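You operate a simulated robot arm through the tools that you are given. There is no shell and no other tool. Be economical: measure what you need, move in short steps, check, and stop when the job is done.

The job below is to be done with a simulated robot arm. You get a single attempt, and the scene is never put back.

Task
Take the yellow motor from the second shelf from the bottom of the ready rack and put it on the lower shelf of the short table. Then put two of the bottles from the second shelf from the bottom of the ready rack on the top of the short table. Then take the 50 g brass weight from the middle shelf of the ready rack and leave it on the fourth shelf from the bottom of the ready rack. Then put one of the drivers from the top of the back bench on top of the steel weight there. Then put the jug that says "rinse" from the top of the back bench on the top of the small bench. Then switch the red switch on the back bench off. Then take the bracket from the top of the back bench and leave it on the second shelf from the bottom of the ready rack. Do these in the order given. Set down upright: motor, bottle, jug, bracket.

Only the result counts: the job must be done as asked and must still hold three seconds after the hand-in. Knocking over, shifting, dropping, spilling or breaking anything else fails it.

Robot
A 7-joint arm with a three-finger gripper on a trunk, on a base that drives. Base frame: it is fixed to the floor where the robot stands at the start and does not move with it; the origin is under the middle of the robot, x ahead of it, y to its left, z up. Units: m, rad, N and s.
With the tool pointing down near the work surface it reaches from about 0.1 to 0.9 m from the robot's upright axis, wherever it stands. Its first joint turns from -2.897 to 2.897 rad. Places, roughly: bottle [0.75, 0, 0.75]; bracket (7x5x6 cm) [0.6, -1.8, 0.9]; brass weight [0.75, 0, 1]; driver [0.5, -1.25, 1]; fourth shelf of the ready rack [0.7, 0.1, 1.4]; jug [0.75, -1.25, 1]; lower shelf of the short table [0.6, 0.9, 0.3]; motor [0.75, 0.25, 0.75]; red switch on the back bench [0.2, -1, 0.8]; second shelf of the ready rack [0.7, 0.1, 0.6]; steel weight [0.5, -1.25, 1]; top of the short table [0.6, 0.9, 0.9]; top of the small bench (26x86 cm) [-1.82, -2.86, 0.88]. Payload 2.69 kg.
The TCP is the grasp point between the finger pads, 0.029 m short of the fingertips. In the tool frame z runs along the fingers and y along their closing line. The gripper opens to 0.12 m. The gripper's body begins 0.078 m behind the TCP.
Orientation is that of the tool frame in the base frame, as a unit quaternion [x, y, z, w]. With the fingers straight down and closing along the base's y, the tool's x points along the base's -x, its y along +y and its z along -z.

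Tools
- The arm moves only by the tool arm_command. Its argument "steps" is a list of rows, each a list of 3 entries, a list of its own where there are three numbers: the shift along the tool's x, y, z in m, then the turn, a rotation vector about the tool's x, y, z in rad, then the opening, from 0 (shut) to 1 (fully open). In form: [[[x, y, z], [rx, ry, rz], gripper], ...]. A call has 1 to 20 rows; each row shifts and turns the commanded pose from where the row before left it, along the tool's axes as they then stand. A row lasts 0.2 s, in which the tool goes at most 0.05 m and 0.15 rad; a call with a longer step from one row to the next is refused whole, and so is a gripper value outside its range. A pose out of reach is approached as far as the arm can. The call stops where the force on the tool passes 40 N (or 10 N more than at its start, if that is more) or the arm is blocked; 0.2 s more then pass. Each finger halts on what it meets, pressing with about 29 N; the grip force reading is that of the motor and also rises with nothing between the fingers. The clock runs only during rows and for 0.2 s after the last one: add rows that do not move to give the fingers time. The reply holds the time, the measured pose of the TCP, the force on the tool along the base axes, the opening and the grip force, in the units named above and with some noise, with the torque about the TCP (base axes, N m) and any sound that the robot's microphone picked up, and new pictures: "show" is both (left out), scene, wrist or none.
- Cameras (640 x 400 px; columns grow to the right, rows downward): "scene" is now at [0.2099, 0.149, 1.5]; the picture's right is [-0.46, -0.89, 0.00], its down [-0.53, 0.28, -0.80] and it looks along [0.71, -0.37, -0.60] (base axes); focal length 214 px, centre (320, 200). "wrist" rides on the gripper at [0.063, 0, -0.104] in the tool frame; the picture's right is [0.00, 1.00, 0.00], its down [-0.83, 0.00, -0.56] and it looks along [-0.56, 0.00, 0.83] (tool axes); focal length 275 px, centre (320, 200). There is no depth. A picture from a camera that has moved, and an enlarged one, comes with that camera's place and axes in the base frame and with its lens. The place of the scene camera against the robot may be out by one fixed shift of up to 0.025 m in any direction.
- slide_trunk(by): slides the trunk up (or, below 0, down) by that many m; the arm and the scene camera ride with it, the base frame stays. It gives what a move gives, with no picture.
- steer(legs): drives the robot by 1 to 6 legs, each [ahead, left, turn to the left] in m, m and rad, along the robot's own axes; the way and the turn of a leg run together, so that a leg with both is an arc; at most 1.5 m and 3.142 rad a leg. The arm and the cameras ride along, it lands a little off, and it stops where it bumps. It gives what a move gives, and a new picture of the scene camera.
- head_to(pan, tilt): turns the head with the scene camera to pan (to the left, within 2.496 rad either way) and tilt (down, from -0.506 to 1.204), counted from straight ahead of the robot. It gives what a move gives, and a new picture of the scene camera.
- close_up(camera, box): a new picture of the part [left, top, right, bottom] of that camera's present view, enlarged. No time passes.
- hand_in(): hands the job in; it is judged then, once.

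Work in short steps. Places have to be worked out from the pictures, the camera data and where the tool is seen: move nearer, look again, correct. Check each grasp and each placing, and mend what went wrong. You have 217 turns and 260 pictures in all, those below and enlarged ones among them. Open the gripper and draw the arm clear of the work before you hand the job in, unless the task says otherwise; then end with one line.

The tools are called after ">>>" as name(argument=value, ...) on one line, values as JSON. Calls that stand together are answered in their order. arm_command: Moves the arm, as the interface text tells. Its arguments: {"type":"object","properties":{"steps":{"type":"array","items":{"type":"array"}},"show":{"type":"string","enum":["both","scene","wrist","none"]}},"required":["steps"]} The other tools are called the same way: slide_trunk (by) slides the trunk up or down; steer (legs) drives the base; head_to (pan, tilt) turns the head that bears the scene camera; close_up (camera, box) takes an enlarged picture of a part of a camera's view; hand_in () hands the job in.

At the start:

```text
time_s: 0.0
ee_pos: [0.4399, -0.2538, 1.5209]
ee_rot: [-0.001, 1.0, 0.0, 0.0]
ft_force: [0.0, 0.1, 0.3]
wrist_torque: [-0.04, 0.02, -0.01]
grip_width: 0.1198
grip_force: 0.1
trunk travel left (down, up): [-0.478, 0.108]
robot x, y, heading: [-0.0058, 0.001, 0.005]
head pan, tilt: [-0.482, 0.644]
```

scene: 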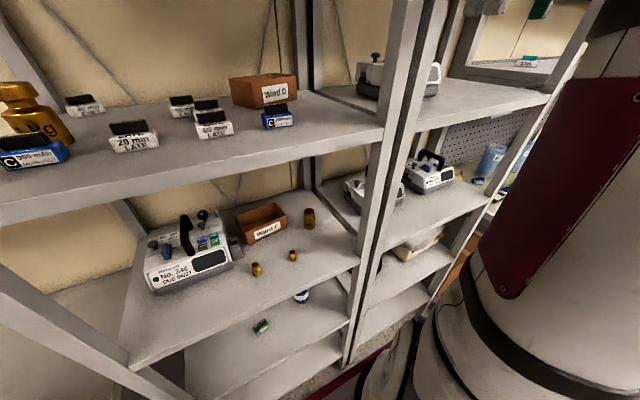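
wrist: 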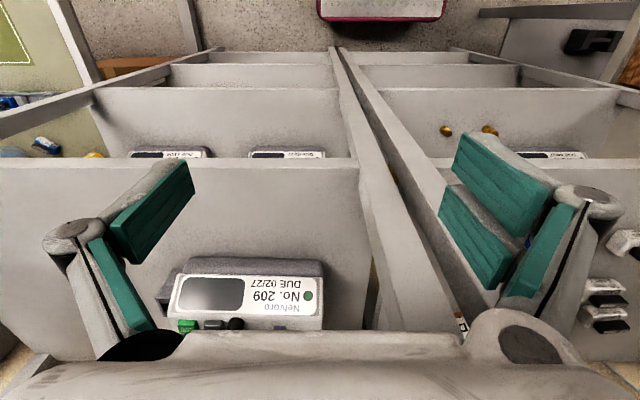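

I see the rack with a fourth shelf at about z≈1.3 and the middle shelf below it. I'll look around with the head before moving anything.

>>> head_to(pan=0.0, tilt=0.9)

>>> head_to(pan=0.9, tilt=0.7)

>>> head_to(pan=-1.3, tilt=0.6)

```text
time_s: 0.9
ee_pos: [0.44, -0.2534, 1.5196]
ee_rot: [0.0, 1.0, -0.001, 0.0]
ft_force: [0.1, 0.2, -0.4]
wrist_torque: [0.0, 0.02, 0.01]
grip_width: 0.12
grip_force: 0.1
trunk travel left (down, up): [-0.478, 0.108]
robot x, y, heading: [-0.0001, 0.0033, -0.001]
head pan, tilt: [0.0, 0.901]
camera scene: at [0.2083, 0.1892, 1.4791], right [0.0, -1.0, 0.0], down [-0.78, 0.0, -0.62], along [0.62, 0.0, -0.78], focal length 214 px, centre (320, 200)
```

scene: 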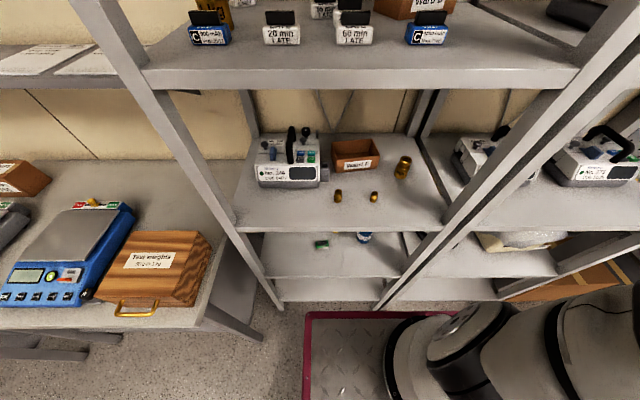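

```text
time_s: 2.1
ee_pos: [0.4398, -0.2526, 1.5197]
ee_rot: [-0.001, 1.0, 0.001, 0.001]
ft_force: [0.3, 0.0, 0.2]
wrist_torque: [-0.03, 0.0, -0.01]
grip_width: 0.12
grip_force: 0.0
trunk travel left (down, up): [-0.478, 0.108]
robot x, y, heading: [0.0044, -0.0006, -0.0]
head pan, tilt: [0.901, 0.7]
camera scene: at [0.1856, 0.2558, 1.4952], right [0.78, -0.62, 0.0], down [-0.4, -0.5, -0.76], along [0.48, 0.6, -0.64], focal length 214 px, centre (320, 200)
```

scene: 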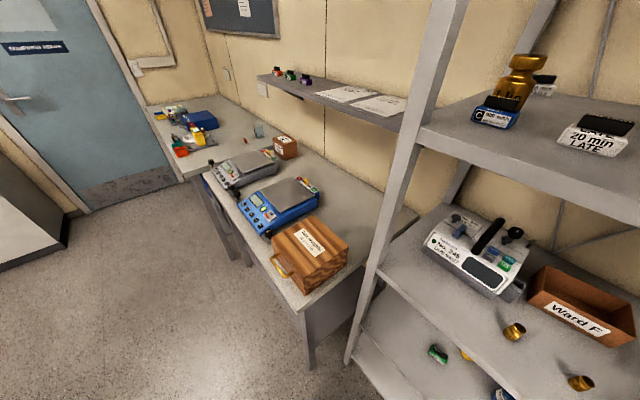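

```text
time_s: 4.2
ee_pos: [0.4404, -0.2534, 1.5201]
ee_rot: [0.0, 1.0, 0.0, 0.0]
ft_force: [0.0, -0.3, 0.1]
wrist_torque: [-0.01, 0.02, 0.0]
grip_width: 0.1202
grip_force: 0.1
trunk travel left (down, up): [-0.478, 0.108]
robot x, y, heading: [0.001, -0.0013, 0.0]
head pan, tilt: [-1.3, 0.6]
camera scene: at [0.1565, 0.1041, 1.5039], right [-0.96, -0.27, 0.0], down [-0.15, 0.54, -0.83], along [0.22, -0.8, -0.56], focal length 214 px, centre (320, 200)
```

scene: 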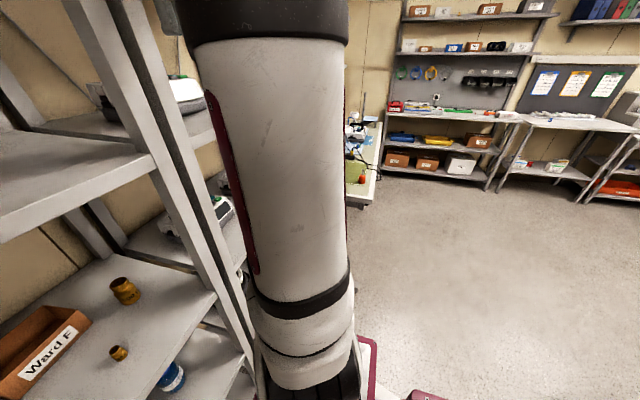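

The arm column is in the way on the right, and the second shelf is only visible from lower down. I'll back off a little, lower the trunk and look into the rack.

>>> steer(legs=[[-0.25, 0, 0]])

>>> slide_trunk(by=-0.45)

>>> head_to(pan=0.0, tilt=0.45)

```text
time_s: 6.0
ee_pos: [0.1829, -0.2543, 1.5195]
ee_rot: [0.0, 1.0, 0.0, 0.0]
ft_force: [0.3, 1.3, 0.1]
wrist_torque: [0.02, -0.03, -0.02]
grip_width: 0.1199
grip_force: 0.0
trunk travel left (down, up): [-0.478, 0.108]
robot x, y, heading: [-0.2552, 0.0018, -0.002]
head pan, tilt: [-1.3, 0.6]
camera scene: at [-0.1003, 0.104, 1.5038], right [-0.96, -0.27, 0.0], down [-0.15, 0.54, -0.83], along [0.22, -0.8, -0.56], focal length 214 px, centre (320, 200)
```

scene: 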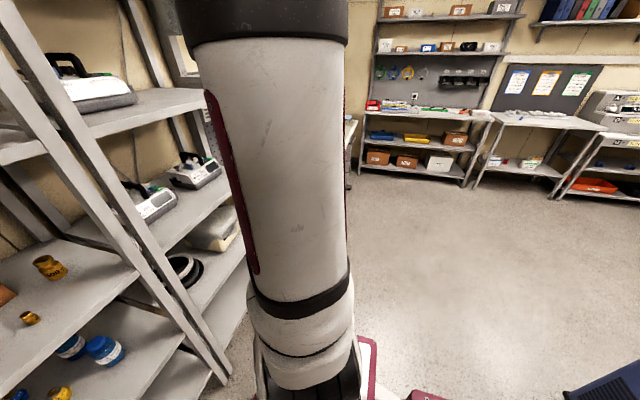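

```text
refused: -0.45 is not a number from -0.4 to 0.4
```

```text
time_s: 7.5
ee_pos: [0.1822, -0.2543, 1.5195]
ee_rot: [0.001, 1.0, 0.0, -0.001]
ft_force: [-0.5, -0.7, 0.0]
wrist_torque: [-0.02, -0.01, 0.02]
grip_width: 0.1201
grip_force: 0.0
trunk travel left (down, up): [-0.478, 0.108]
robot x, y, heading: [-0.2568, 0.0025, -0.002]
head pan, tilt: [0.0, 0.45]
camera scene: at [-0.032, 0.1891, 1.5174], right [0.0, -1.0, 0.0], down [-0.44, 0.0, -0.9], along [0.9, 0.0, -0.44], focal length 214 px, centre (320, 200)
```

scene: 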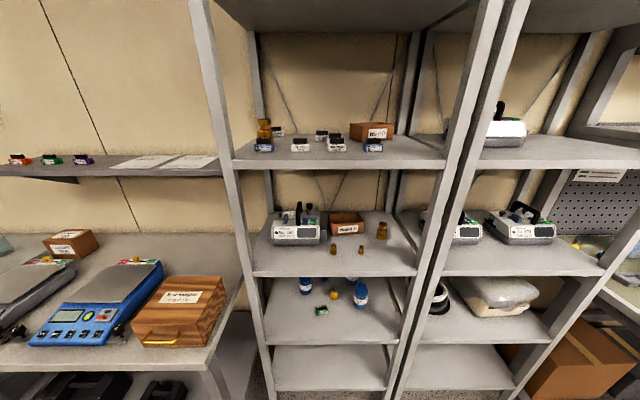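

The second shelf's items are now in view: bottles, something yellow and something green. I'll lower the trunk for a flatter view.

>>> slide_trunk(by=-0.4)

>>> head_to(pan=0.0, tilt=0.35)

>>> close_up(camera="scene", box=[220, 180, 460, 330])

```text
time_s: 11.3
ee_pos: [0.1833, -0.2536, 1.1198]
ee_rot: [0.001, 1.0, 0.001, 0.0]
ft_force: [0.5, -0.2, 0.2]
wrist_torque: [0.02, 0.02, 0.03]
grip_width: 0.1201
grip_force: 0.0
trunk travel left (down, up): [-0.078, 0.508]
robot x, y, heading: [-0.2597, 0.0013, -0.004]
head pan, tilt: [0.0, 0.45]
```

```text
time_s: 12.0
ee_pos: [0.1823, -0.2547, 1.1198]
ee_rot: [0.002, 1.0, 0.001, 0.002]
ft_force: [-0.1, 0.0, 0.0]
wrist_torque: [-0.01, -0.01, -0.01]
grip_width: 0.1198
grip_force: 0.0
trunk travel left (down, up): [-0.078, 0.508]
robot x, y, heading: [-0.2563, 0.0011, -0.003]
head pan, tilt: [0.0, 0.351]
camera scene: at [0.1227, 0.1889, 1.1261], right [0.0, -1.0, 0.0], down [-0.34, 0.0, -0.94], along [0.94, 0.0, -0.34], focal length 214 px, centre (320, 200)
```

scene: 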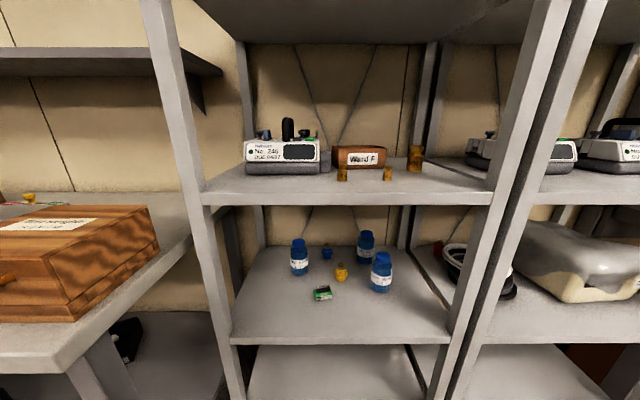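

```text
2.67 times, centred on (340, 255) of scene
camera zoom: at [0.1227, 0.1889, 1.1261], right [0.0, -1.0, 0.0], down [-0.34, 0.0, -0.94], along [0.94, 0.0, -0.34], focal length 572 px, centre (267, 53)
```

zoom: 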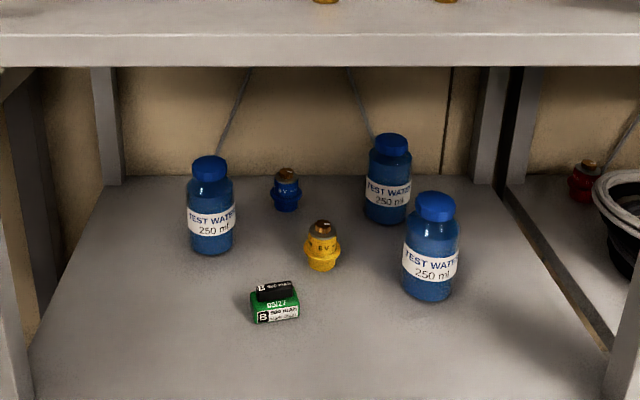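

I judge the middle shelf to be at about z 0.98, the second at about 0.61, and the rack front at about x 0.5. The motor is near (0.73, 0.12), with bottles near (0.67, 0.0), (0.75, 0.26) and (0.82, 0.02). I'll bring the tool in front of the rack and tilt it 45° forward.

>>> arm_command(steps=[[[-0.015, 0.035, 0.025], [0, 0, 0], 0.65], [[-0.015, 0.035, 0.025], [0, 0, 0], 0.65], [[-0.015, 0.035, 0.025], [0, 0, 0], 0.65], [[-0.015, 0.035, 0.025], [0, 0, 0], 0.65], [[-0.015, 0.035, 0.025], [0, 0, 0], 0.65], [[-0.015, 0.035, 0.025], [0, 0, 0], 0.65], [[-0.015, 0.035, 0.025], [0, 0, 0], 0.65], [[-0.015, 0.035, 0.025], [0, 0, 0], 0.65], [[-0.015, 0.035, 0.025], [0, 0, 0], 0.65], [[-0.015, 0.035, 0.025], [0, 0, 0], 0.65], [[0, 0, 0], [0, -0.131, 0], 0.65], [[0, 0, 0], [0, -0.131, 0], 0.65], [[0, 0, 0], [0, -0.131, 0], 0.65], [[0, 0, 0], [0, -0.131, 0], 0.65], [[0, 0, 0], [0, -0.131, 0], 0.65], [[0, 0, 0], [0, -0.131, 0], 0.65]])

```text
time_s: 15.4
ee_pos: [0.3355, 0.1004, 0.8792]
ee_rot: [0.001, 0.924, 0.0, 0.384]
ft_force: [1.0, -0.4, 0.5]
wrist_torque: [0.0, -0.01, 0.0]
grip_width: 0.0777
grip_force: 0.0
out of reach, approached as far as the arm can: row 16
trunk travel left (down, up): [-0.078, 0.508]
robot x, y, heading: [-0.2542, -0.0002, -0.001]
head pan, tilt: [0.0, 0.351]
camera scene: at [0.1227, 0.1889, 1.1262], right [0.0, -1.0, 0.0], down [-0.34, 0.0, -0.94], along [0.94, 0.0, -0.34], focal length 214 px, centre (320, 200)
camera wrist: at [0.216, 0.0998, 0.9074], right [0.0, 1.0, 0.0], down [0.19, 0.0, 0.98], along [0.98, 0.0, -0.19], focal length 275 px, centre (320, 200)
```

scene: 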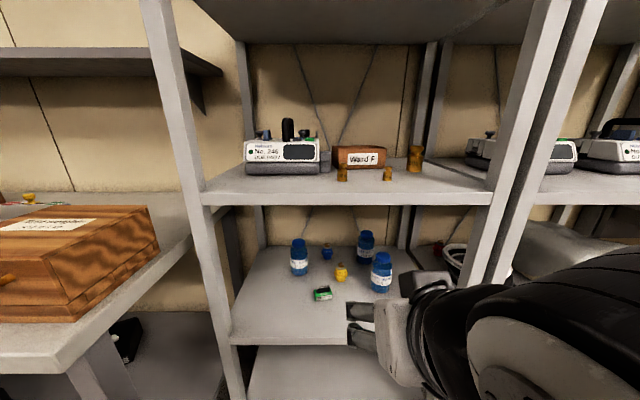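
wrist: 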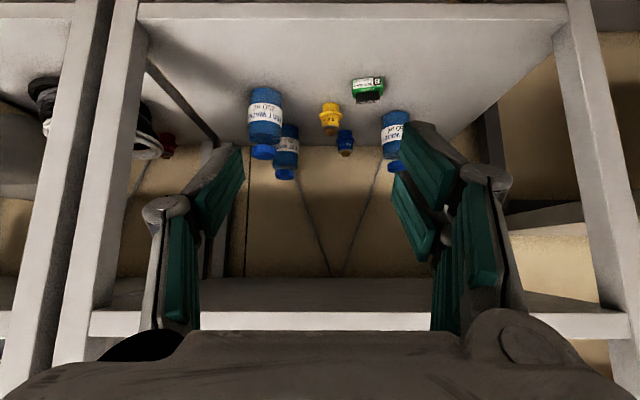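

The motor triangulates to about (0.725, 0.12) with its base on the shelf at z≈0.609. I'll lower the tool by 0.12 and drive forward 0.2.

>>> arm_command(steps=[[[0.028, 0, 0.028], [0, 0, 0], 0.65], [[0.028, 0, 0.028], [0, 0, 0], 0.65], [[0.029, 0, 0.029], [0, 0, 0], 0.65]], show="none")

>>> steer(legs=[[0.2, 0, 0]])

```text
time_s: 16.2
ee_pos: [0.3573, 0.1331, 0.8581]
ee_rot: [0.001, 0.924, 0.0, 0.383]
ft_force: [-0.4, 0.2, 0.0]
wrist_torque: [-0.03, -0.02, 0.0]
grip_width: 0.078
grip_force: 0.0
out of reach, approached as far as the arm can: row 1, 2, 3
trunk travel left (down, up): [-0.078, 0.508]
robot x, y, heading: [-0.259, 0.0007, 0.001]
head pan, tilt: [0.0, 0.351]
```

```text
time_s: 17.9
ee_pos: [0.5539, 0.1301, 0.8549]
ee_rot: [0.001, 0.925, -0.003, 0.38]
ft_force: [0.5, 0.0, -0.1]
wrist_torque: [-0.02, 0.0, 0.0]
grip_width: 0.0779
grip_force: 0.2
trunk travel left (down, up): [-0.078, 0.508]
robot x, y, heading: [-0.062, -0.0022, -0.006]
head pan, tilt: [0.0, 0.351]
stopped in leg 1: the force on the tool passed its limit at 50 N (the readings are from after the stop); the commanded pose is now the measured one
camera scene: at [0.3201, 0.1871, 1.1264], right [0.0, -1.0, 0.0], down [-0.34, 0.0, -0.94], along [0.94, 0.0, -0.34], focal length 214 px, centre (320, 200)
```

scene: 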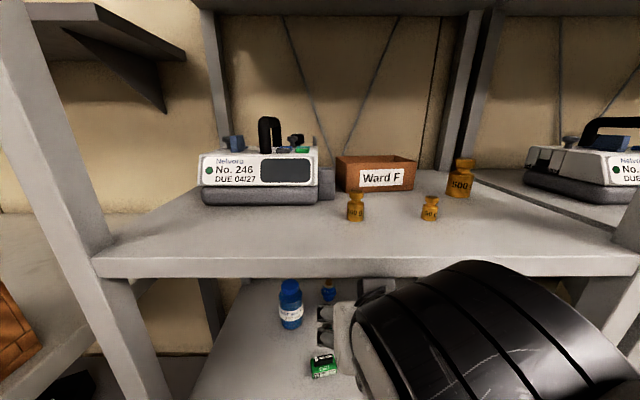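

The tool brushed the middle shelf edge because the lowering step was out of reach. I'll back off, lower the trunk and then bring the arm down.

>>> steer(legs=[[-0.08, 0, 0]])

>>> slide_trunk(by=-0.075)

>>> arm_command(steps=[[[0.02, 0, 0.02], [0, 0, 0], 0.65], [[0.02, 0, 0.02], [0, 0, 0], 0.65]])

```text
time_s: 19.0
ee_pos: [0.4687, 0.1322, 0.8534]
ee_rot: [0.001, 0.925, -0.003, 0.379]
ft_force: [0.0, -0.2, -0.8]
wrist_torque: [0.0, -0.01, -0.01]
grip_width: 0.0782
grip_force: 0.1
trunk travel left (down, up): [-0.078, 0.508]
robot x, y, heading: [-0.1456, -0.0009, -0.005]
head pan, tilt: [0.0, 0.351]
camera scene: at [0.2363, 0.1875, 1.1265], right [0.0, -1.0, 0.0], down [-0.34, 0.0, -0.94], along [0.94, 0.0, -0.34], focal length 214 px, centre (320, 200)
```

scene: 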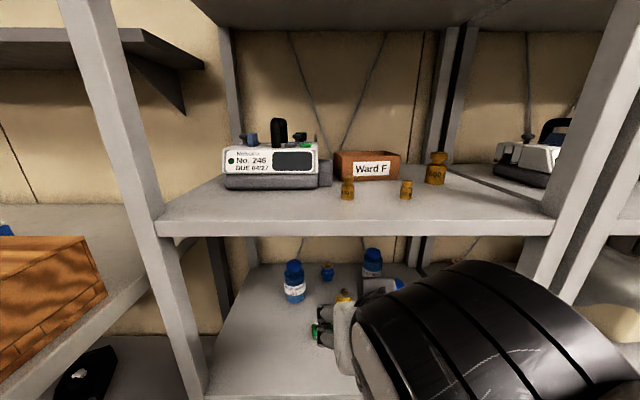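

```text
time_s: 20.1
ee_pos: [0.4704, 0.1318, 0.7802]
ee_rot: [0.001, 0.926, -0.004, 0.379]
ft_force: [0.4, 0.6, 0.5]
wrist_torque: [-0.01, 0.03, -0.01]
grip_width: 0.0779
grip_force: 0.0
trunk travel left (down, up): [-0.003, 0.583]
robot x, y, heading: [-0.1435, -0.0011, -0.004]
head pan, tilt: [0.0, 0.351]
```

```text
time_s: 20.7
ee_pos: [0.4842, 0.1547, 0.759]
ee_rot: [0.002, 0.926, -0.004, 0.378]
ft_force: [0.3, -0.7, 0.1]
wrist_torque: [0.02, 0.0, -0.03]
grip_width: 0.0779
grip_force: 0.2
out of reach, approached as far as the arm can: row 1, 2
trunk travel left (down, up): [-0.003, 0.583]
robot x, y, heading: [-0.143, 0.001, -0.003]
head pan, tilt: [0.0, 0.351]
camera scene: at [0.233, 0.1917, 1.0552], right [0.04, -1.0, 0.0], down [-0.31, -0.01, -0.95], along [0.95, 0.04, -0.31], focal length 214 px, centre (320, 200)
camera wrist: at [0.3653, 0.1552, 0.7888], right [0.0, 1.0, -0.01], down [0.2, 0.01, 0.98], along [0.98, 0.0, -0.2], focal length 275 px, centre (320, 200)
```

scene: 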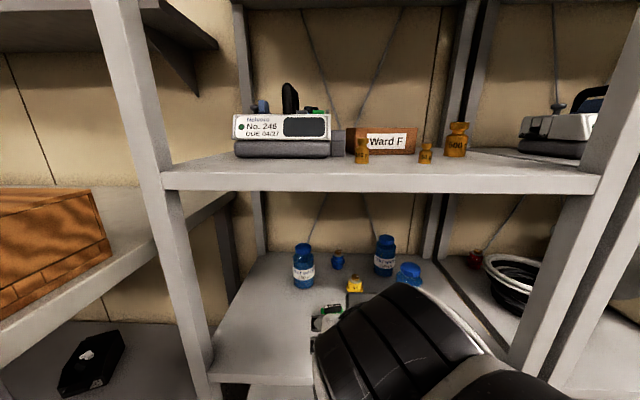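
wrist: 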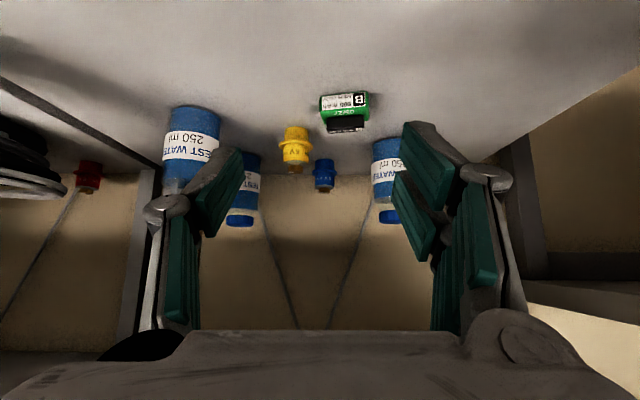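

The arm is close to its folded limit here. I'll extend forward and flatten the tilt to about 25° below horizontal so the wrist clears the middle shelf.

>>> arm_command(steps=[[[-0.026, -0.006, 0.026], [0, 0, 0], 0.65], [[-0.026, -0.006, 0.026], [0, 0, 0], 0.65], [[-0.026, -0.006, 0.026], [0, 0, 0], 0.65], [[0, 0, 0], [0, -0.09, 0], 0.65], [[0, 0, 0], [0, -0.09, 0], 0.65], [[0, 0, 0], [0, -0.09, 0], 0.65], [[0, 0, 0], [0, -0.08, 0], 0.65]])

```text
time_s: 22.1
ee_pos: [0.6086, 0.1279, 0.7293]
ee_rot: [0.038, 0.9, 0.038, 0.433]
ft_force: [0.2, -0.3, -0.4]
wrist_torque: [0.0, 0.01, 0.01]
grip_width: 0.0779
grip_force: 0.1
out of reach, approached as far as the arm can: row 6, 7
trunk travel left (down, up): [-0.003, 0.583]
robot x, y, heading: [-0.1466, -0.0012, -0.004]
head pan, tilt: [0.0, 0.351]
stopped in row 7: the arm was blocked; the commanded pose is now the measured one
camera scene: at [0.213, 0.2452, 1.0521], right [0.62, -0.79, 0.0], down [-0.27, -0.21, -0.94], along [0.74, 0.58, -0.34], focal length 214 px, centre (320, 200)
camera wrist: at [0.4866, 0.1299, 0.744], right [0.03, 0.99, 0.1], down [0.09, -0.1, 0.99], along [1.0, -0.02, -0.09], focal length 275 px, centre (320, 200)
```

scene: 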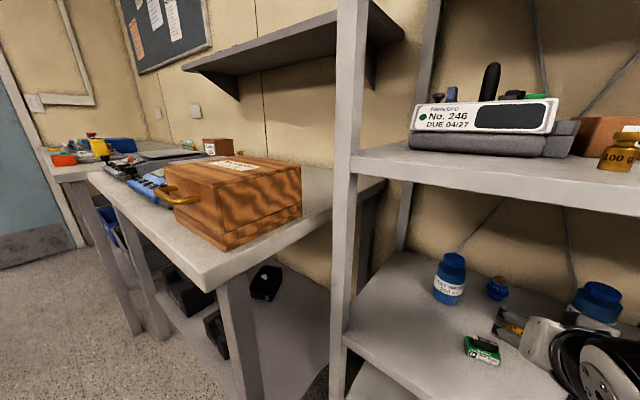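
wrist: 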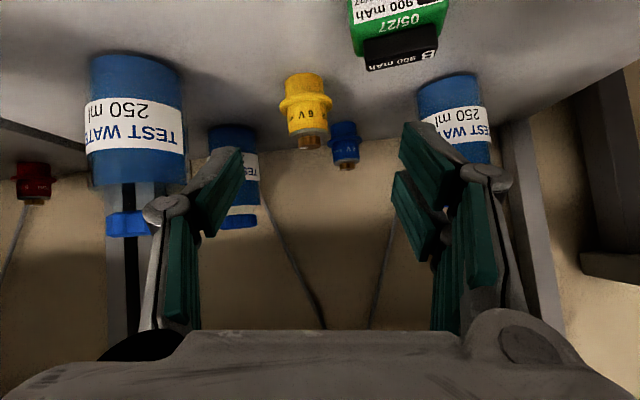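

The camera swung left without any head command, so I think the arm's elbow is pressing the head next to it. I'll back straight out and turn the base left, which moves the head away from the arm's line.

>>> steer(legs=[[-0.2, 0, 0]])

```text
time_s: 23.7
ee_pos: [0.4147, 0.1283, 0.7289]
ee_rot: [0.04, 0.9, 0.039, 0.432]
ft_force: [-1.4, -0.7, 0.1]
wrist_torque: [0.0, -0.02, 0.01]
grip_width: 0.0779
grip_force: 0.0
trunk travel left (down, up): [-0.003, 0.583]
robot x, y, heading: [-0.3389, 0.0016, -0.005]
head pan, tilt: [0.0, 0.351]
camera scene: at [0.0187, 0.2453, 1.0521], right [0.61, -0.79, 0.0], down [-0.27, -0.21, -0.94], along [0.75, 0.57, -0.34], focal length 214 px, centre (320, 200)
```

scene: 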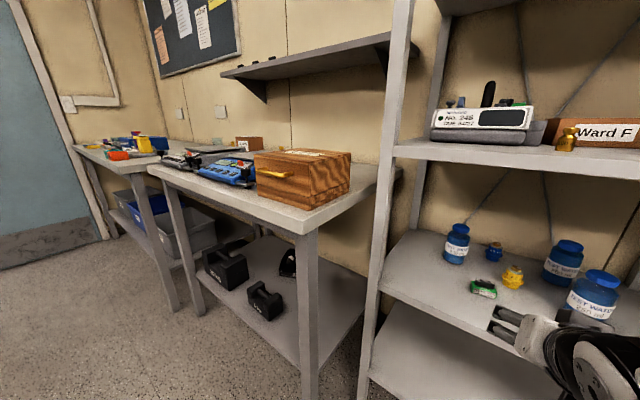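

Good view of the short table: box and scales on top, black items on the lower shelf. Now I'll turn the base left.

>>> steer(legs=[[0, 0, 0.5]])

>>> head_to(pan=-0.45, tilt=0.35)

```text
time_s: 25.5
ee_pos: [0.2576, 0.4763, 0.7276]
ee_rot: [-0.186, 0.883, 0.147, 0.405]
ft_force: [1.3, -0.1, -1.0]
wrist_torque: [-0.02, 0.04, -0.01]
grip_width: 0.0778
grip_force: 0.0
trunk travel left (down, up): [-0.003, 0.583]
robot x, y, heading: [-0.3399, 0.0032, 0.499]
head pan, tilt: [0.0, 0.351]
camera scene: at [-0.1395, 0.3911, 1.0513], right [0.88, -0.48, 0.0], down [-0.17, -0.31, -0.94], along [0.45, 0.82, -0.35], focal length 214 px, centre (320, 200)
```

scene: 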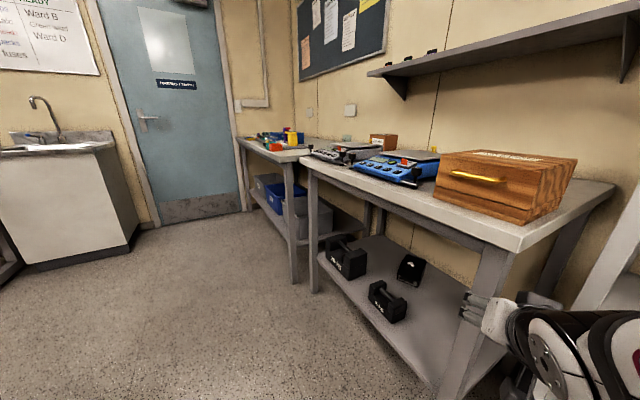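

```text
time_s: 26.4
ee_pos: [0.2572, 0.4764, 0.7247]
ee_rot: [-0.185, 0.884, 0.148, 0.402]
ft_force: [0.8, 0.1, 0.3]
wrist_torque: [-0.02, -0.01, -0.04]
grip_width: 0.0781
grip_force: 0.3
trunk travel left (down, up): [-0.003, 0.583]
robot x, y, heading: [-0.336, 0.001, 0.498]
head pan, tilt: [-0.45, 0.351]
camera scene: at [-0.1334, 0.3873, 1.0507], right [0.84, -0.55, 0.0], down [-0.2, -0.3, -0.93], along [0.51, 0.78, -0.36], focal length 214 px, centre (320, 200)
```

scene: 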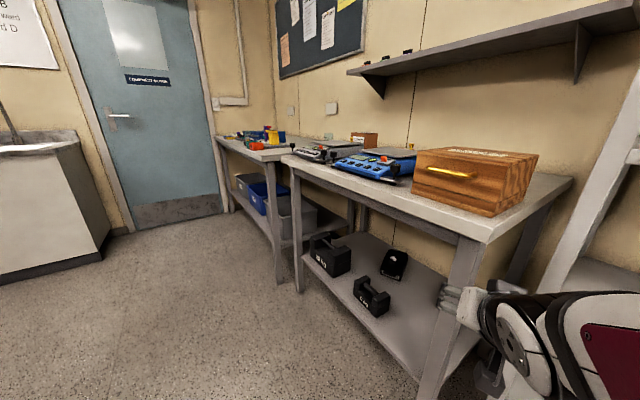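

The head is indeed held by the arm at its right. I'll swing the tool to the right toward world y≈0.05 and square its yaw.

>>> arm_command(steps=[[[0.0034, -0.0445, -0.012], [0, 0, 0], 0.65], [[0.0034, -0.0445, -0.012], [0, 0, 0], 0.65], [[0.0034, -0.0445, -0.012], [0, 0, 0], 0.65], [[0.0034, -0.0445, -0.012], [0, 0, 0], 0.65], [[0.0034, -0.0445, -0.012], [0, 0, 0], 0.65], [[0.0034, -0.0445, -0.012], [0, 0, 0], 0.65], [[0.0034, -0.0445, -0.012], [0, 0, 0], 0.65], [[0.0034, -0.0445, -0.012], [0, 0, 0], 0.65], [[0.0034, -0.0445, -0.012], [0, 0, 0], 0.65], [[0, 0, 0], [0.086, -0.013, 0.071], 0.65], [[0, 0, 0], [0.086, -0.013, 0.071], 0.65], [[0, 0, 0], [0.086, -0.013, 0.071], 0.65], [[0, 0, 0], [0.086, -0.013, 0.071], 0.65], [[0, 0, 0], [0.086, -0.013, 0.071], 0.65]])

>>> head_to(pan=-0.3, tilt=0.4)

```text
time_s: 29.4
ee_pos: [0.3777, 0.0987, 0.7648]
ee_rot: [0.067, 0.899, 0.031, 0.431]
ft_force: [0.4, -0.5, -0.5]
wrist_torque: [-0.03, -0.01, -0.01]
grip_width: 0.0782
grip_force: 0.1
out of reach, approached as far as the arm can: row 1, 2, 3, 4
trunk travel left (down, up): [-0.003, 0.583]
robot x, y, heading: [-0.3396, -0.0004, 0.503]
head pan, tilt: [-0.45, 0.351]
camera scene: at [-0.0911, 0.314, 1.0522], right [0.05, -1.0, 0.0], down [-0.34, -0.02, -0.94], along [0.94, 0.05, -0.34], focal length 214 px, centre (320, 200)
camera wrist: at [0.2572, 0.107, 0.7815], right [0.09, 0.99, 0.11], down [0.08, -0.12, 0.99], along [0.99, -0.08, -0.09], focal length 275 px, centre (320, 200)
```

scene: 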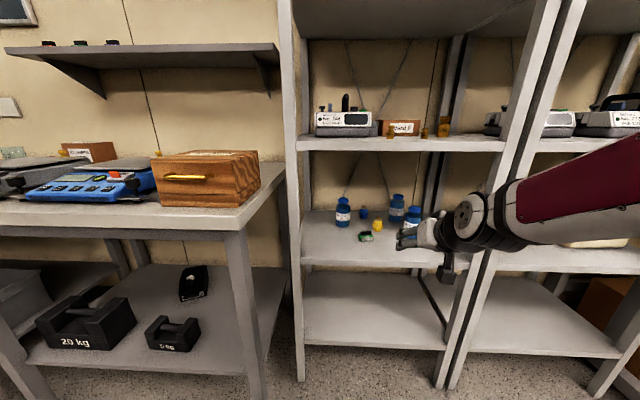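
wrist: 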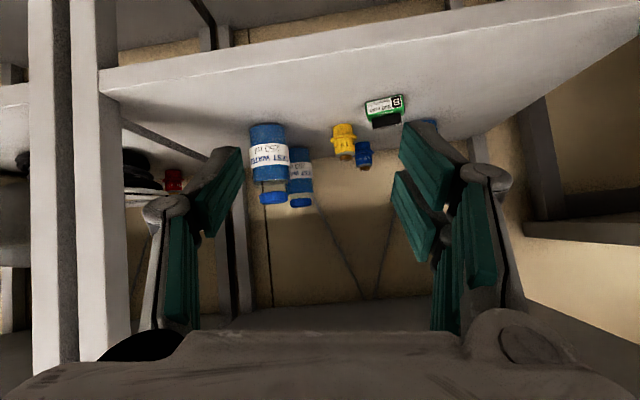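

```text
time_s: 30.1
ee_pos: [0.3774, 0.0977, 0.766]
ee_rot: [0.066, 0.899, 0.031, 0.431]
ft_force: [-0.5, 0.4, -0.6]
wrist_torque: [0.01, -0.03, -0.02]
grip_width: 0.0778
grip_force: 0.0
trunk travel left (down, up): [-0.003, 0.583]
robot x, y, heading: [-0.3376, 0.0012, 0.505]
head pan, tilt: [-0.3, 0.4]
camera scene: at [-0.0934, 0.3279, 1.0477], right [0.2, -0.98, 0.0], down [-0.38, -0.08, -0.92], along [0.9, 0.18, -0.39], focal length 214 px, centre (320, 200)
```

scene: 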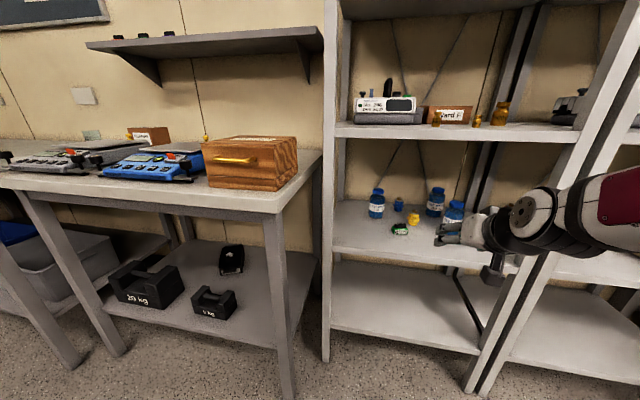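

The head is free now. The wrist camera hangs below the hand and would foul the shelf, so I'll roll the tool about its own axis to bring the camera on top, testing half way first.

>>> arm_command(steps=[[[0, 0, 0], [0, 0, 0.143], 0.65], [[0, 0, 0], [0, 0, 0.143], 0.65], [[0, 0, 0], [0, 0, 0.143], 0.65], [[0, 0, 0], [0, 0, 0.143], 0.65], [[0, 0, 0], [0, 0, 0.143], 0.65], [[0, 0, 0], [0, 0, 0.143], 0.65], [[0, 0, 0], [0, 0, 0.143], 0.65], [[0, 0, 0], [0, 0, 0.143], 0.65], [[0, 0, 0], [0, 0, 0.143], 0.65], [[0, 0, 0], [0, 0, 0.143], 0.65], [[0, 0, 0], [0, 0, 0.143], 0.65]], show="scene")

```text
time_s: 32.5
ee_pos: [0.3792, 0.0981, 0.7663]
ee_rot: [0.683, 0.589, 0.327, 0.283]
ft_force: [0.4, -0.2, -0.2]
wrist_torque: [0.03, 0.0, 0.0]
grip_width: 0.0781
grip_force: 0.1
trunk travel left (down, up): [-0.003, 0.583]
robot x, y, heading: [-0.339, 0.0, 0.499]
head pan, tilt: [-0.3, 0.4]
camera scene: at [-0.0934, 0.3279, 1.0476], right [0.2, -0.98, 0.0], down [-0.38, -0.08, -0.92], along [0.9, 0.18, -0.39], focal length 214 px, centre (320, 200)
```

scene: 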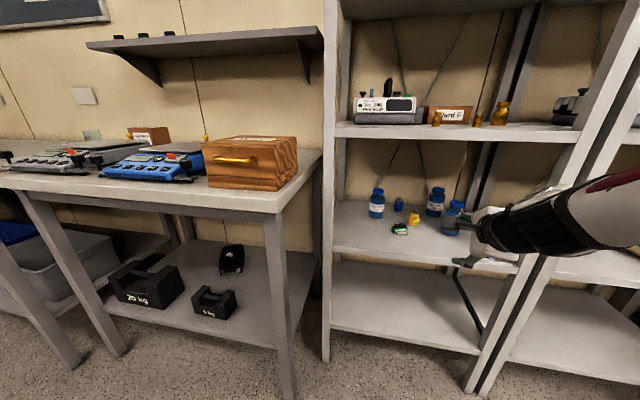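

Good so far; finishing the roll.

>>> arm_command(steps=[[[0, 0, 0], [0, 0, 0.143], 0.65], [[0, 0, 0], [0, 0, 0.143], 0.65], [[0, 0, 0], [0, 0, 0.143], 0.65], [[0, 0, 0], [0, 0, 0.143], 0.65], [[0, 0, 0], [0, 0, 0.143], 0.65], [[0, 0, 0], [0, 0, 0.143], 0.65], [[0, 0, 0], [0, 0, 0.143], 0.65], [[0, 0, 0], [0, 0, 0.143], 0.65], [[0, 0, 0], [0, 0, 0.143], 0.65], [[0, 0, 0], [0, 0, 0.143], 0.65]])

```text
time_s: 34.7
ee_pos: [0.3782, 0.097, 0.7658]
ee_rot: [0.902, -0.004, 0.432, -0.002]
ft_force: [-0.5, -0.3, -0.1]
wrist_torque: [0.02, -0.03, -0.02]
grip_width: 0.0782
grip_force: 0.1
trunk travel left (down, up): [-0.003, 0.583]
robot x, y, heading: [-0.3422, 0.0011, 0.502]
head pan, tilt: [-0.3, 0.4]
camera scene: at [-0.0934, 0.3279, 1.0476], right [0.2, -0.98, 0.0], down [-0.38, -0.08, -0.92], along [0.9, 0.18, -0.39], focal length 214 px, centre (320, 200)
camera wrist: at [0.3361, 0.097, 0.88], right [0.0, -1.0, 0.0], down [-0.95, 0.01, -0.3], along [0.3, 0.0, -0.95], focal length 275 px, centre (320, 200)
```

scene: 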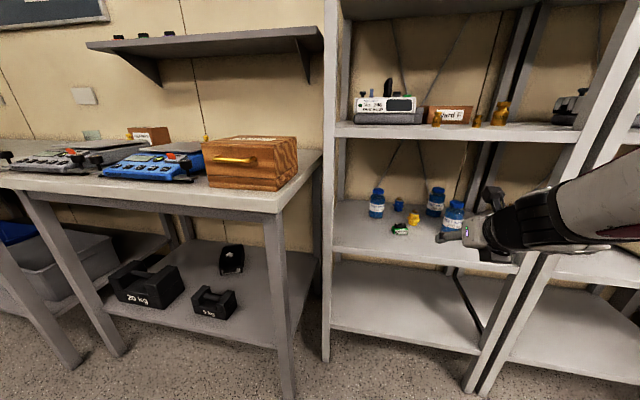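
wrist: 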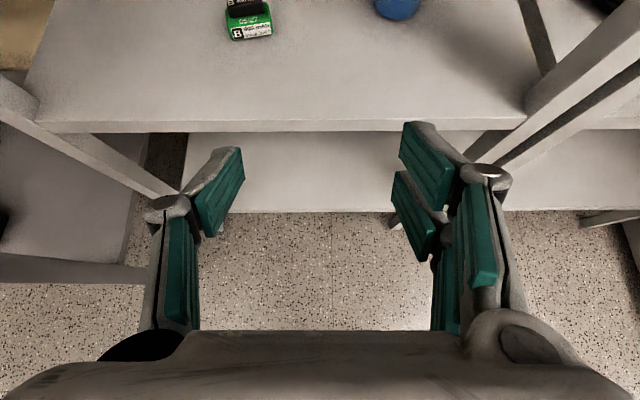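

The camera is now on top, with yaw square and tilt about 39°. The shelf front is at x≈0.516. I'll drive 0.17 in world +x.

>>> steer(legs=[[0.149, -0.082, 0]])

>>> arm_command(steps=[[[0, 0, 0], [0, 0, 0], 0.65]], show="wrist")

```text
time_s: 36.2
ee_pos: [0.5505, 0.0931, 0.7661]
ee_rot: [0.902, -0.005, 0.432, 0.001]
ft_force: [-0.5, 0.0, 0.2]
wrist_torque: [0.02, 0.0, 0.0]
grip_width: 0.0779
grip_force: 0.0
trunk travel left (down, up): [-0.003, 0.583]
robot x, y, heading: [-0.1679, -0.0018, 0.5]
head pan, tilt: [-0.3, 0.4]
camera scene: at [0.0793, 0.3255, 1.0476], right [0.2, -0.98, 0.0], down [-0.38, -0.08, -0.92], along [0.9, 0.18, -0.39], focal length 214 px, centre (320, 200)
```

scene: 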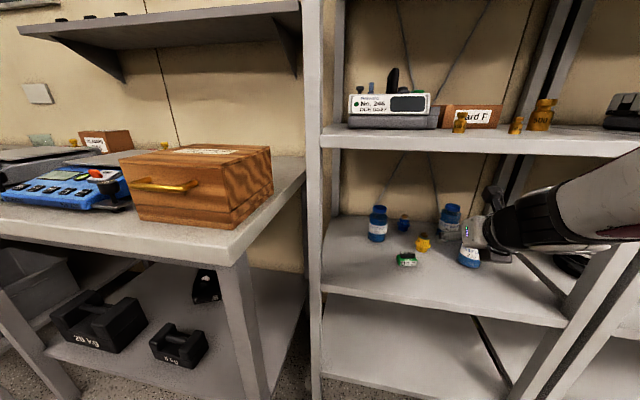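

```text
time_s: 36.6
ee_pos: [0.5497, 0.0937, 0.7661]
ee_rot: [0.902, -0.004, 0.432, 0.0]
ft_force: [-0.1, -0.6, -0.6]
wrist_torque: [0.0, -0.02, -0.03]
grip_width: 0.0779
grip_force: 0.0
trunk travel left (down, up): [-0.003, 0.583]
robot x, y, heading: [-0.1695, -0.0017, 0.501]
head pan, tilt: [-0.3, 0.4]
camera wrist: at [0.5082, 0.0938, 0.88], right [-0.01, -1.0, 0.0], down [-0.95, 0.01, -0.3], along [0.3, 0.0, -0.95], focal length 275 px, centre (320, 200)
```

wrist: 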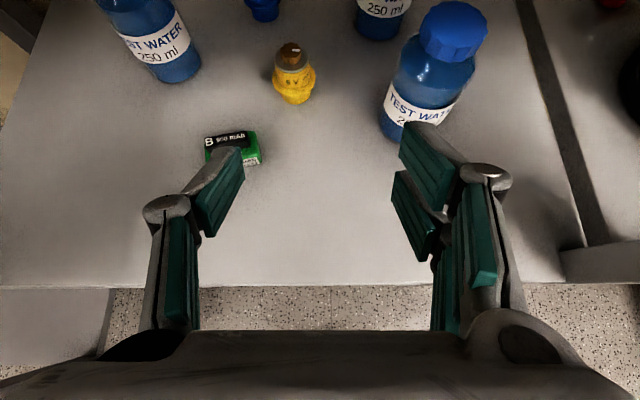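

The motor is at (0.722, 0.124), and the battery's near corner is at about (0.64, 0.16), below my approach line. I'll align and go half way.

>>> arm_command(steps=[[[0.008, -0.015, 0.02], [0, 0, 0], 0.65], [[0.008, -0.015, 0.02], [0, 0, 0], 0.65], [[0, 0, 0.035], [0, 0, 0], 0.65], [[0, 0, 0.035], [0, 0, 0], 0.65]])

```text
time_s: 37.6
ee_pos: [0.6475, 0.1287, 0.7109]
ee_rot: [0.902, -0.004, 0.432, 0.0]
ft_force: [-0.6, -0.3, 0.3]
wrist_torque: [0.01, 0.0, 0.01]
grip_width: 0.0779
grip_force: 0.1
trunk travel left (down, up): [-0.003, 0.583]
robot x, y, heading: [-0.1708, -0.0015, 0.5]
head pan, tilt: [-0.3, 0.4]
camera scene: at [0.0792, 0.3255, 1.0477], right [0.2, -0.98, 0.0], down [-0.38, -0.08, -0.92], along [0.9, 0.18, -0.39], focal length 214 px, centre (320, 200)
camera wrist: at [0.6056, 0.1284, 0.8251], right [0.0, -1.0, 0.0], down [-0.95, 0.0, -0.3], along [0.3, 0.0, -0.95], focal length 275 px, centre (320, 200)
```

scene: 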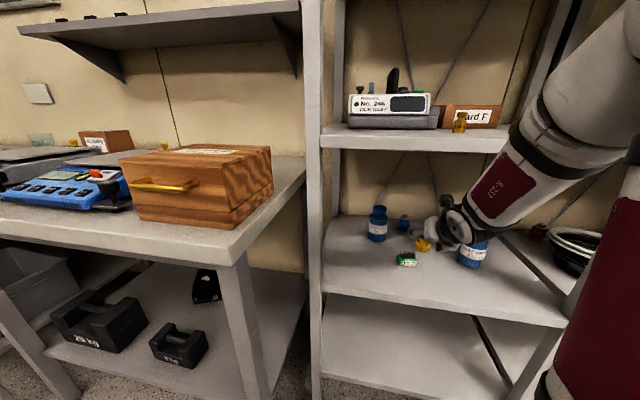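
wrist: 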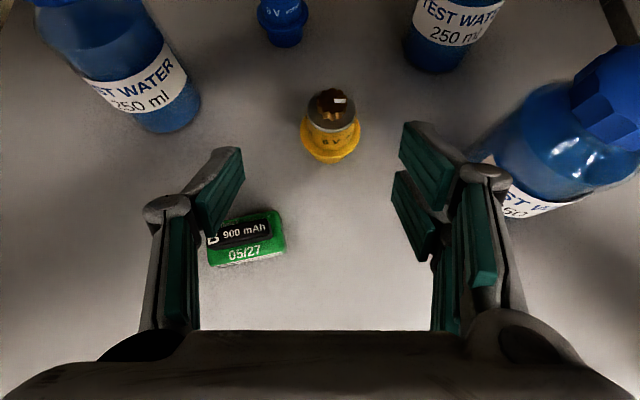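

The motor is centred at (0.720, 0.122). The elbow has risen, so I'll advance half the remainder and check the forearm against the middle shelf.

>>> arm_command(steps=[[[0, 0.003, 0.025], [0, 0, 0], 0.65], [[0, 0.003, 0.025], [0, 0, 0], 0.65]])

```text
time_s: 38.2
ee_pos: [0.6844, 0.1195, 0.679]
ee_rot: [0.901, -0.005, 0.433, 0.001]
ft_force: [0.1, -0.5, -0.1]
wrist_torque: [0.03, -0.04, 0.0]
grip_width: 0.078
grip_force: 0.0
trunk travel left (down, up): [-0.003, 0.583]
robot x, y, heading: [-0.1667, -0.0042, 0.5]
head pan, tilt: [-0.3, 0.4]
camera scene: at [0.0792, 0.3255, 1.0477], right [0.2, -0.98, 0.0], down [-0.38, -0.08, -0.92], along [0.9, 0.18, -0.39], focal length 214 px, centre (320, 200)
camera wrist: at [0.6424, 0.1197, 0.7934], right [-0.01, -1.0, 0.0], down [-0.95, 0.0, -0.3], along [0.3, 0.0, -0.95], focal length 275 px, centre (320, 200)
```

scene: 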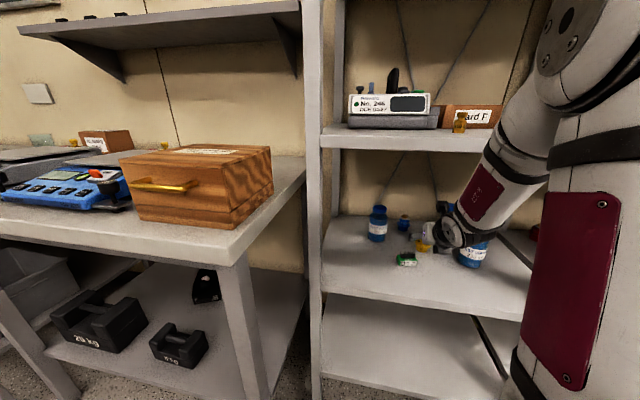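
wrist: 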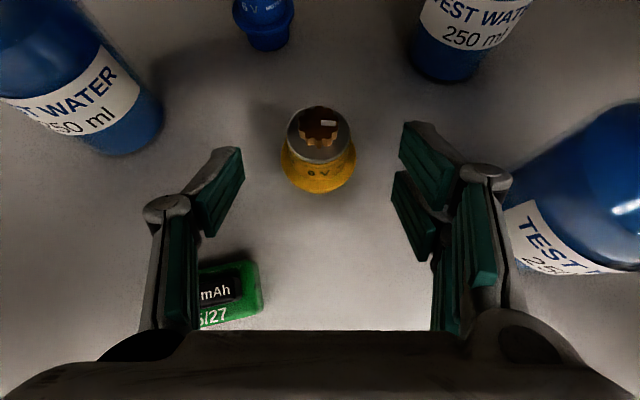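

Aligned; final 0.048 m approach and close.

>>> arm_command(steps=[[[0, 0, 0.024], [0, 0, 0], 0.65], [[0, 0, 0.024], [0, 0, 0], 0.65], [[0, 0, 0], [0, 0, 0], 0.65]])

```text
time_s: 39.0
ee_pos: [0.7241, 0.1161, 0.6501]
ee_rot: [0.901, -0.004, 0.434, 0.0]
ft_force: [-2.4, -2.5, 13.8]
wrist_torque: [-0.7, 0.03, -0.09]
grip_width: 0.0835
grip_force: 3.6
trunk travel left (down, up): [-0.003, 0.583]
robot x, y, heading: [-0.1644, 0.0011, 0.498]
head pan, tilt: [-0.3, 0.4]
camera scene: at [0.0789, 0.3254, 1.0479], right [0.2, -0.98, 0.0], down [-0.38, -0.08, -0.92], along [0.9, 0.18, -0.39], focal length 214 px, centre (320, 200)
camera wrist: at [0.6805, 0.1175, 0.7644], right [-0.01, -1.0, 0.0], down [-0.95, 0.0, -0.3], along [0.3, 0.0, -0.95], focal length 275 px, centre (320, 200)
```

scene: 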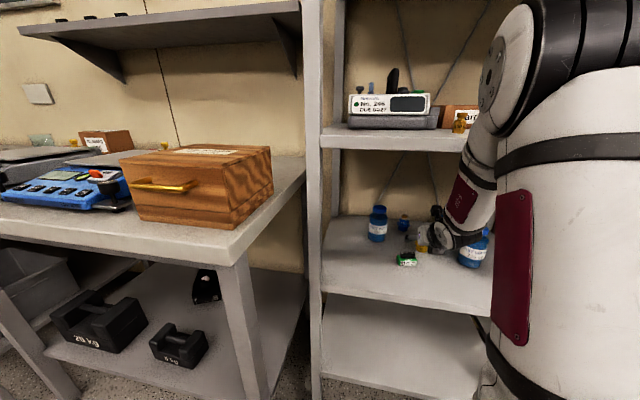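
wrist: 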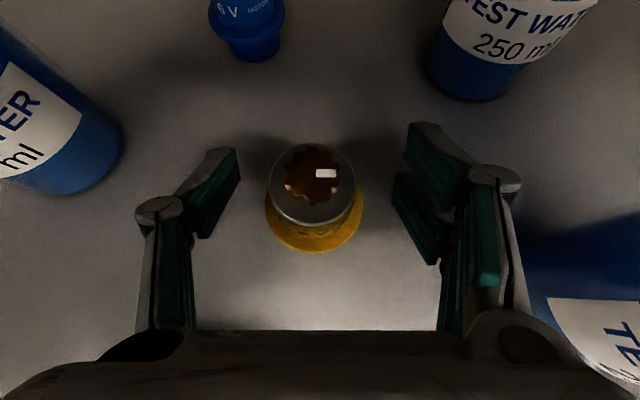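

There is an upward force of about 14 N and the fingers spread slightly, so something is touching. I'll zoom in before going on.

>>> close_up(camera="scene", box=[360, 190, 500, 280])

```text
4.44 times, centred on (430, 235) of scene
camera zoom: at [0.0789, 0.3254, 1.0479], right [0.2, -0.98, 0.0], down [-0.38, -0.08, -0.92], along [0.9, 0.18, -0.39], focal length 953 px, centre (-169, 44)
```

zoom: 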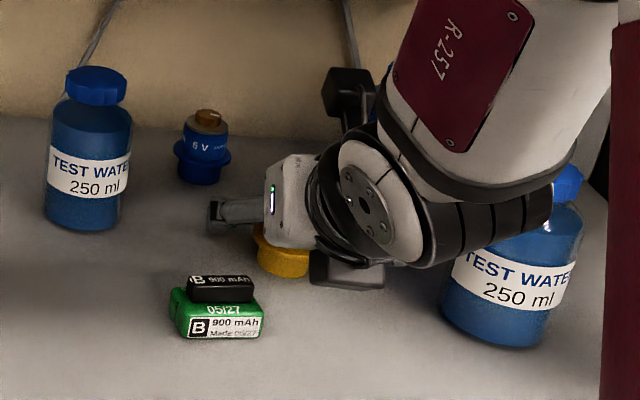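

The wrist joint is very near the right bottle and a block under the hand is close to the shelf. I'll retreat 2 cm along the tool and check the force.

>>> arm_command(steps=[[[0, 0, -0.01], [0, 0, 0], 0.65], [[0, 0, -0.01], [0, 0, 0], 0.65], [[0, 0, 0], [0, 0, 0], 0.65]], show="wrist")

>>> close_up(camera="scene", box=[360, 190, 500, 280])

```text
time_s: 39.8
ee_pos: [0.7083, 0.1181, 0.6608]
ee_rot: [0.902, -0.004, 0.433, 0.0]
ft_force: [0.4, 0.3, 0.5]
wrist_torque: [0.01, 0.0, 0.02]
grip_width: 0.078
grip_force: 0.1
trunk travel left (down, up): [-0.003, 0.583]
robot x, y, heading: [-0.1721, -0.0002, 0.498]
head pan, tilt: [-0.3, 0.4]
camera wrist: at [0.665, 0.1183, 0.7743], right [-0.01, -1.0, 0.0], down [-0.95, 0.01, -0.3], along [0.3, 0.0, -0.95], focal length 275 px, centre (320, 200)
```

wrist: 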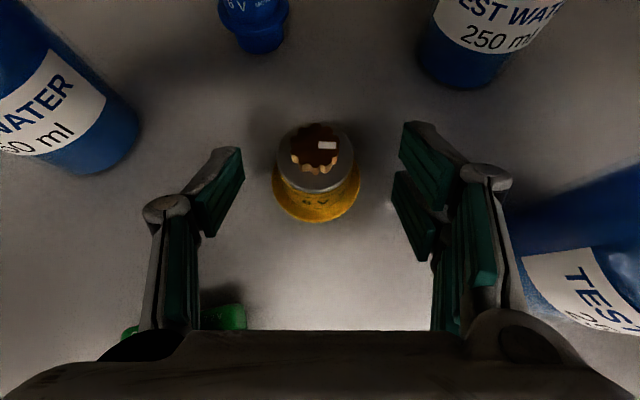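

```text
4.44 times, centred on (430, 235) of scene
camera zoom: at [0.0794, 0.3255, 1.0476], right [0.2, -0.98, 0.0], down [-0.38, -0.08, -0.92], along [0.9, 0.18, -0.39], focal length 953 px, centre (-169, 44)
```

zoom: 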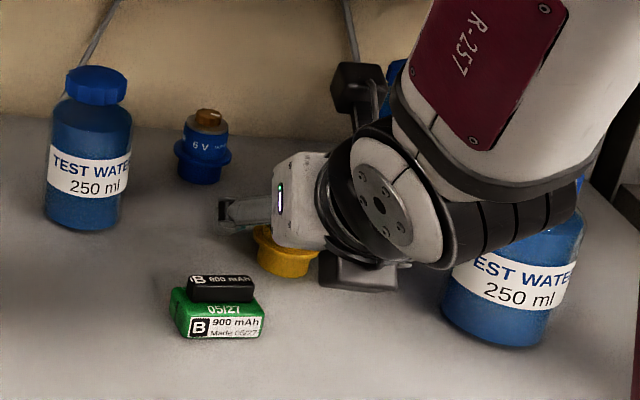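

The force vanished at z 0.661, and re-fitting the views puts the shelf at about z 0.623, so the fingertips were touching it. I'll shift 1.5 cm forward at this height and grip.

>>> arm_command(steps=[[[0.0094, 0.0, 0.0117], [0, 0, 0], 0.65], [[0, 0, 0], [0, 0, 0], 0.4], [[0, 0, 0], [0, 0, 0], 0.2], [[0, 0, 0], [0, 0, 0], 0.1], [[0, 0, 0], [0, 0, 0], 0.1]])

```text
time_s: 41.0
ee_pos: [0.7231, 0.1163, 0.6617]
ee_rot: [0.901, -0.006, 0.434, 0.001]
ft_force: [1.1, -0.7, 2.5]
wrist_torque: [0.01, 0.0, -0.05]
grip_width: 0.0387
grip_force: 28.8
trunk travel left (down, up): [-0.003, 0.583]
robot x, y, heading: [-0.164, -0.0012, 0.5]
head pan, tilt: [-0.3, 0.4]
camera scene: at [0.0793, 0.3255, 1.0477], right [0.2, -0.98, 0.0], down [-0.38, -0.08, -0.92], along [0.9, 0.18, -0.39], focal length 214 px, centre (320, 200)
camera wrist: at [0.6806, 0.1168, 0.7753], right [-0.01, -1.0, 0.0], down [-0.95, 0.01, -0.3], along [0.3, 0.0, -0.95], focal length 275 px, centre (320, 200)
```

scene: 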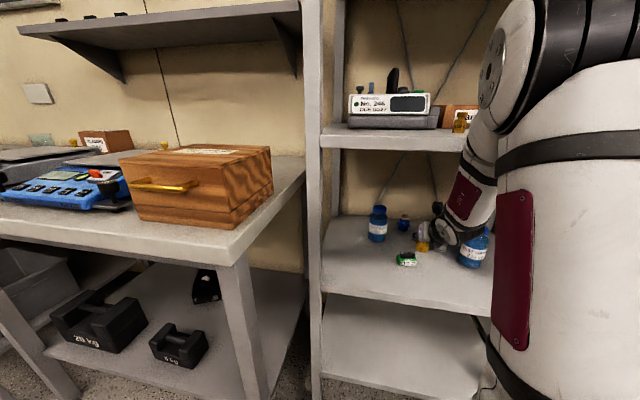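
wrist: 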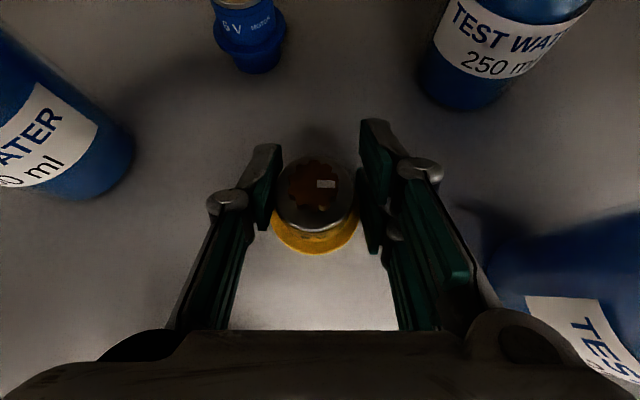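

Gripped at 3.9 cm. Lifting 4.5 cm and checking.

>>> arm_command(steps=[[[0.012, 0, -0.0094], [0, 0, 0], 0.1], [[0.012, 0, -0.0094], [0, 0, 0], 0.1], [[0.012, 0, -0.0094], [0, 0, 0], 0.1]])

```text
time_s: 41.8
ee_pos: [0.7241, 0.1153, 0.7069]
ee_rot: [0.902, -0.004, 0.432, -0.001]
ft_force: [0.2, 0.2, -1.3]
wrist_torque: [0.01, -0.04, 0.01]
grip_width: 0.0382
grip_force: 28.8
trunk travel left (down, up): [-0.003, 0.583]
robot x, y, heading: [-0.1671, -0.0008, 0.5]
head pan, tilt: [-0.3, 0.4]
camera scene: at [0.0794, 0.3256, 1.0476], right [0.2, -0.98, 0.0], down [-0.38, -0.08, -0.92], along [0.9, 0.18, -0.39], focal length 214 px, centre (320, 200)
camera wrist: at [0.6825, 0.1164, 0.8202], right [-0.01, -1.0, 0.0], down [-0.95, 0.01, -0.3], along [0.3, 0.0, -0.95], focal length 275 px, centre (320, 200)
```

scene: 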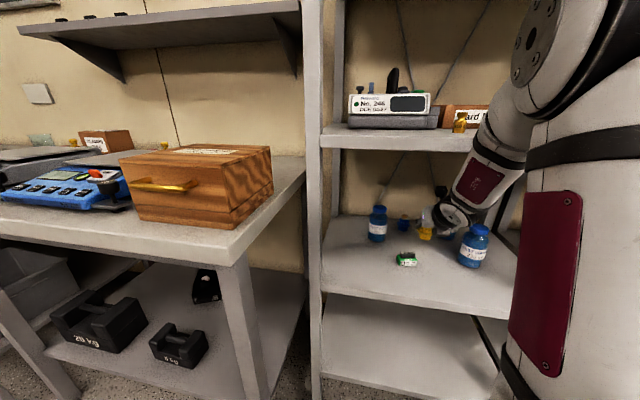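
wrist: 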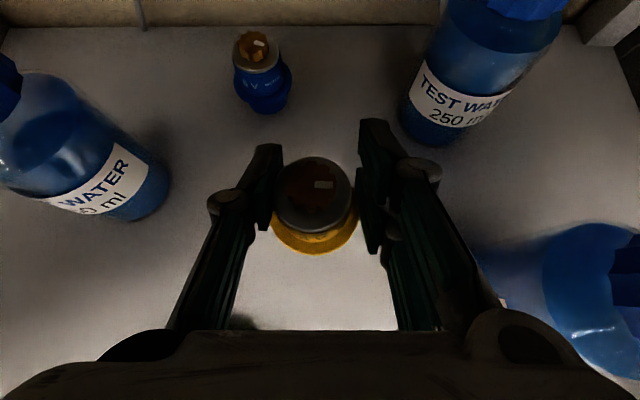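

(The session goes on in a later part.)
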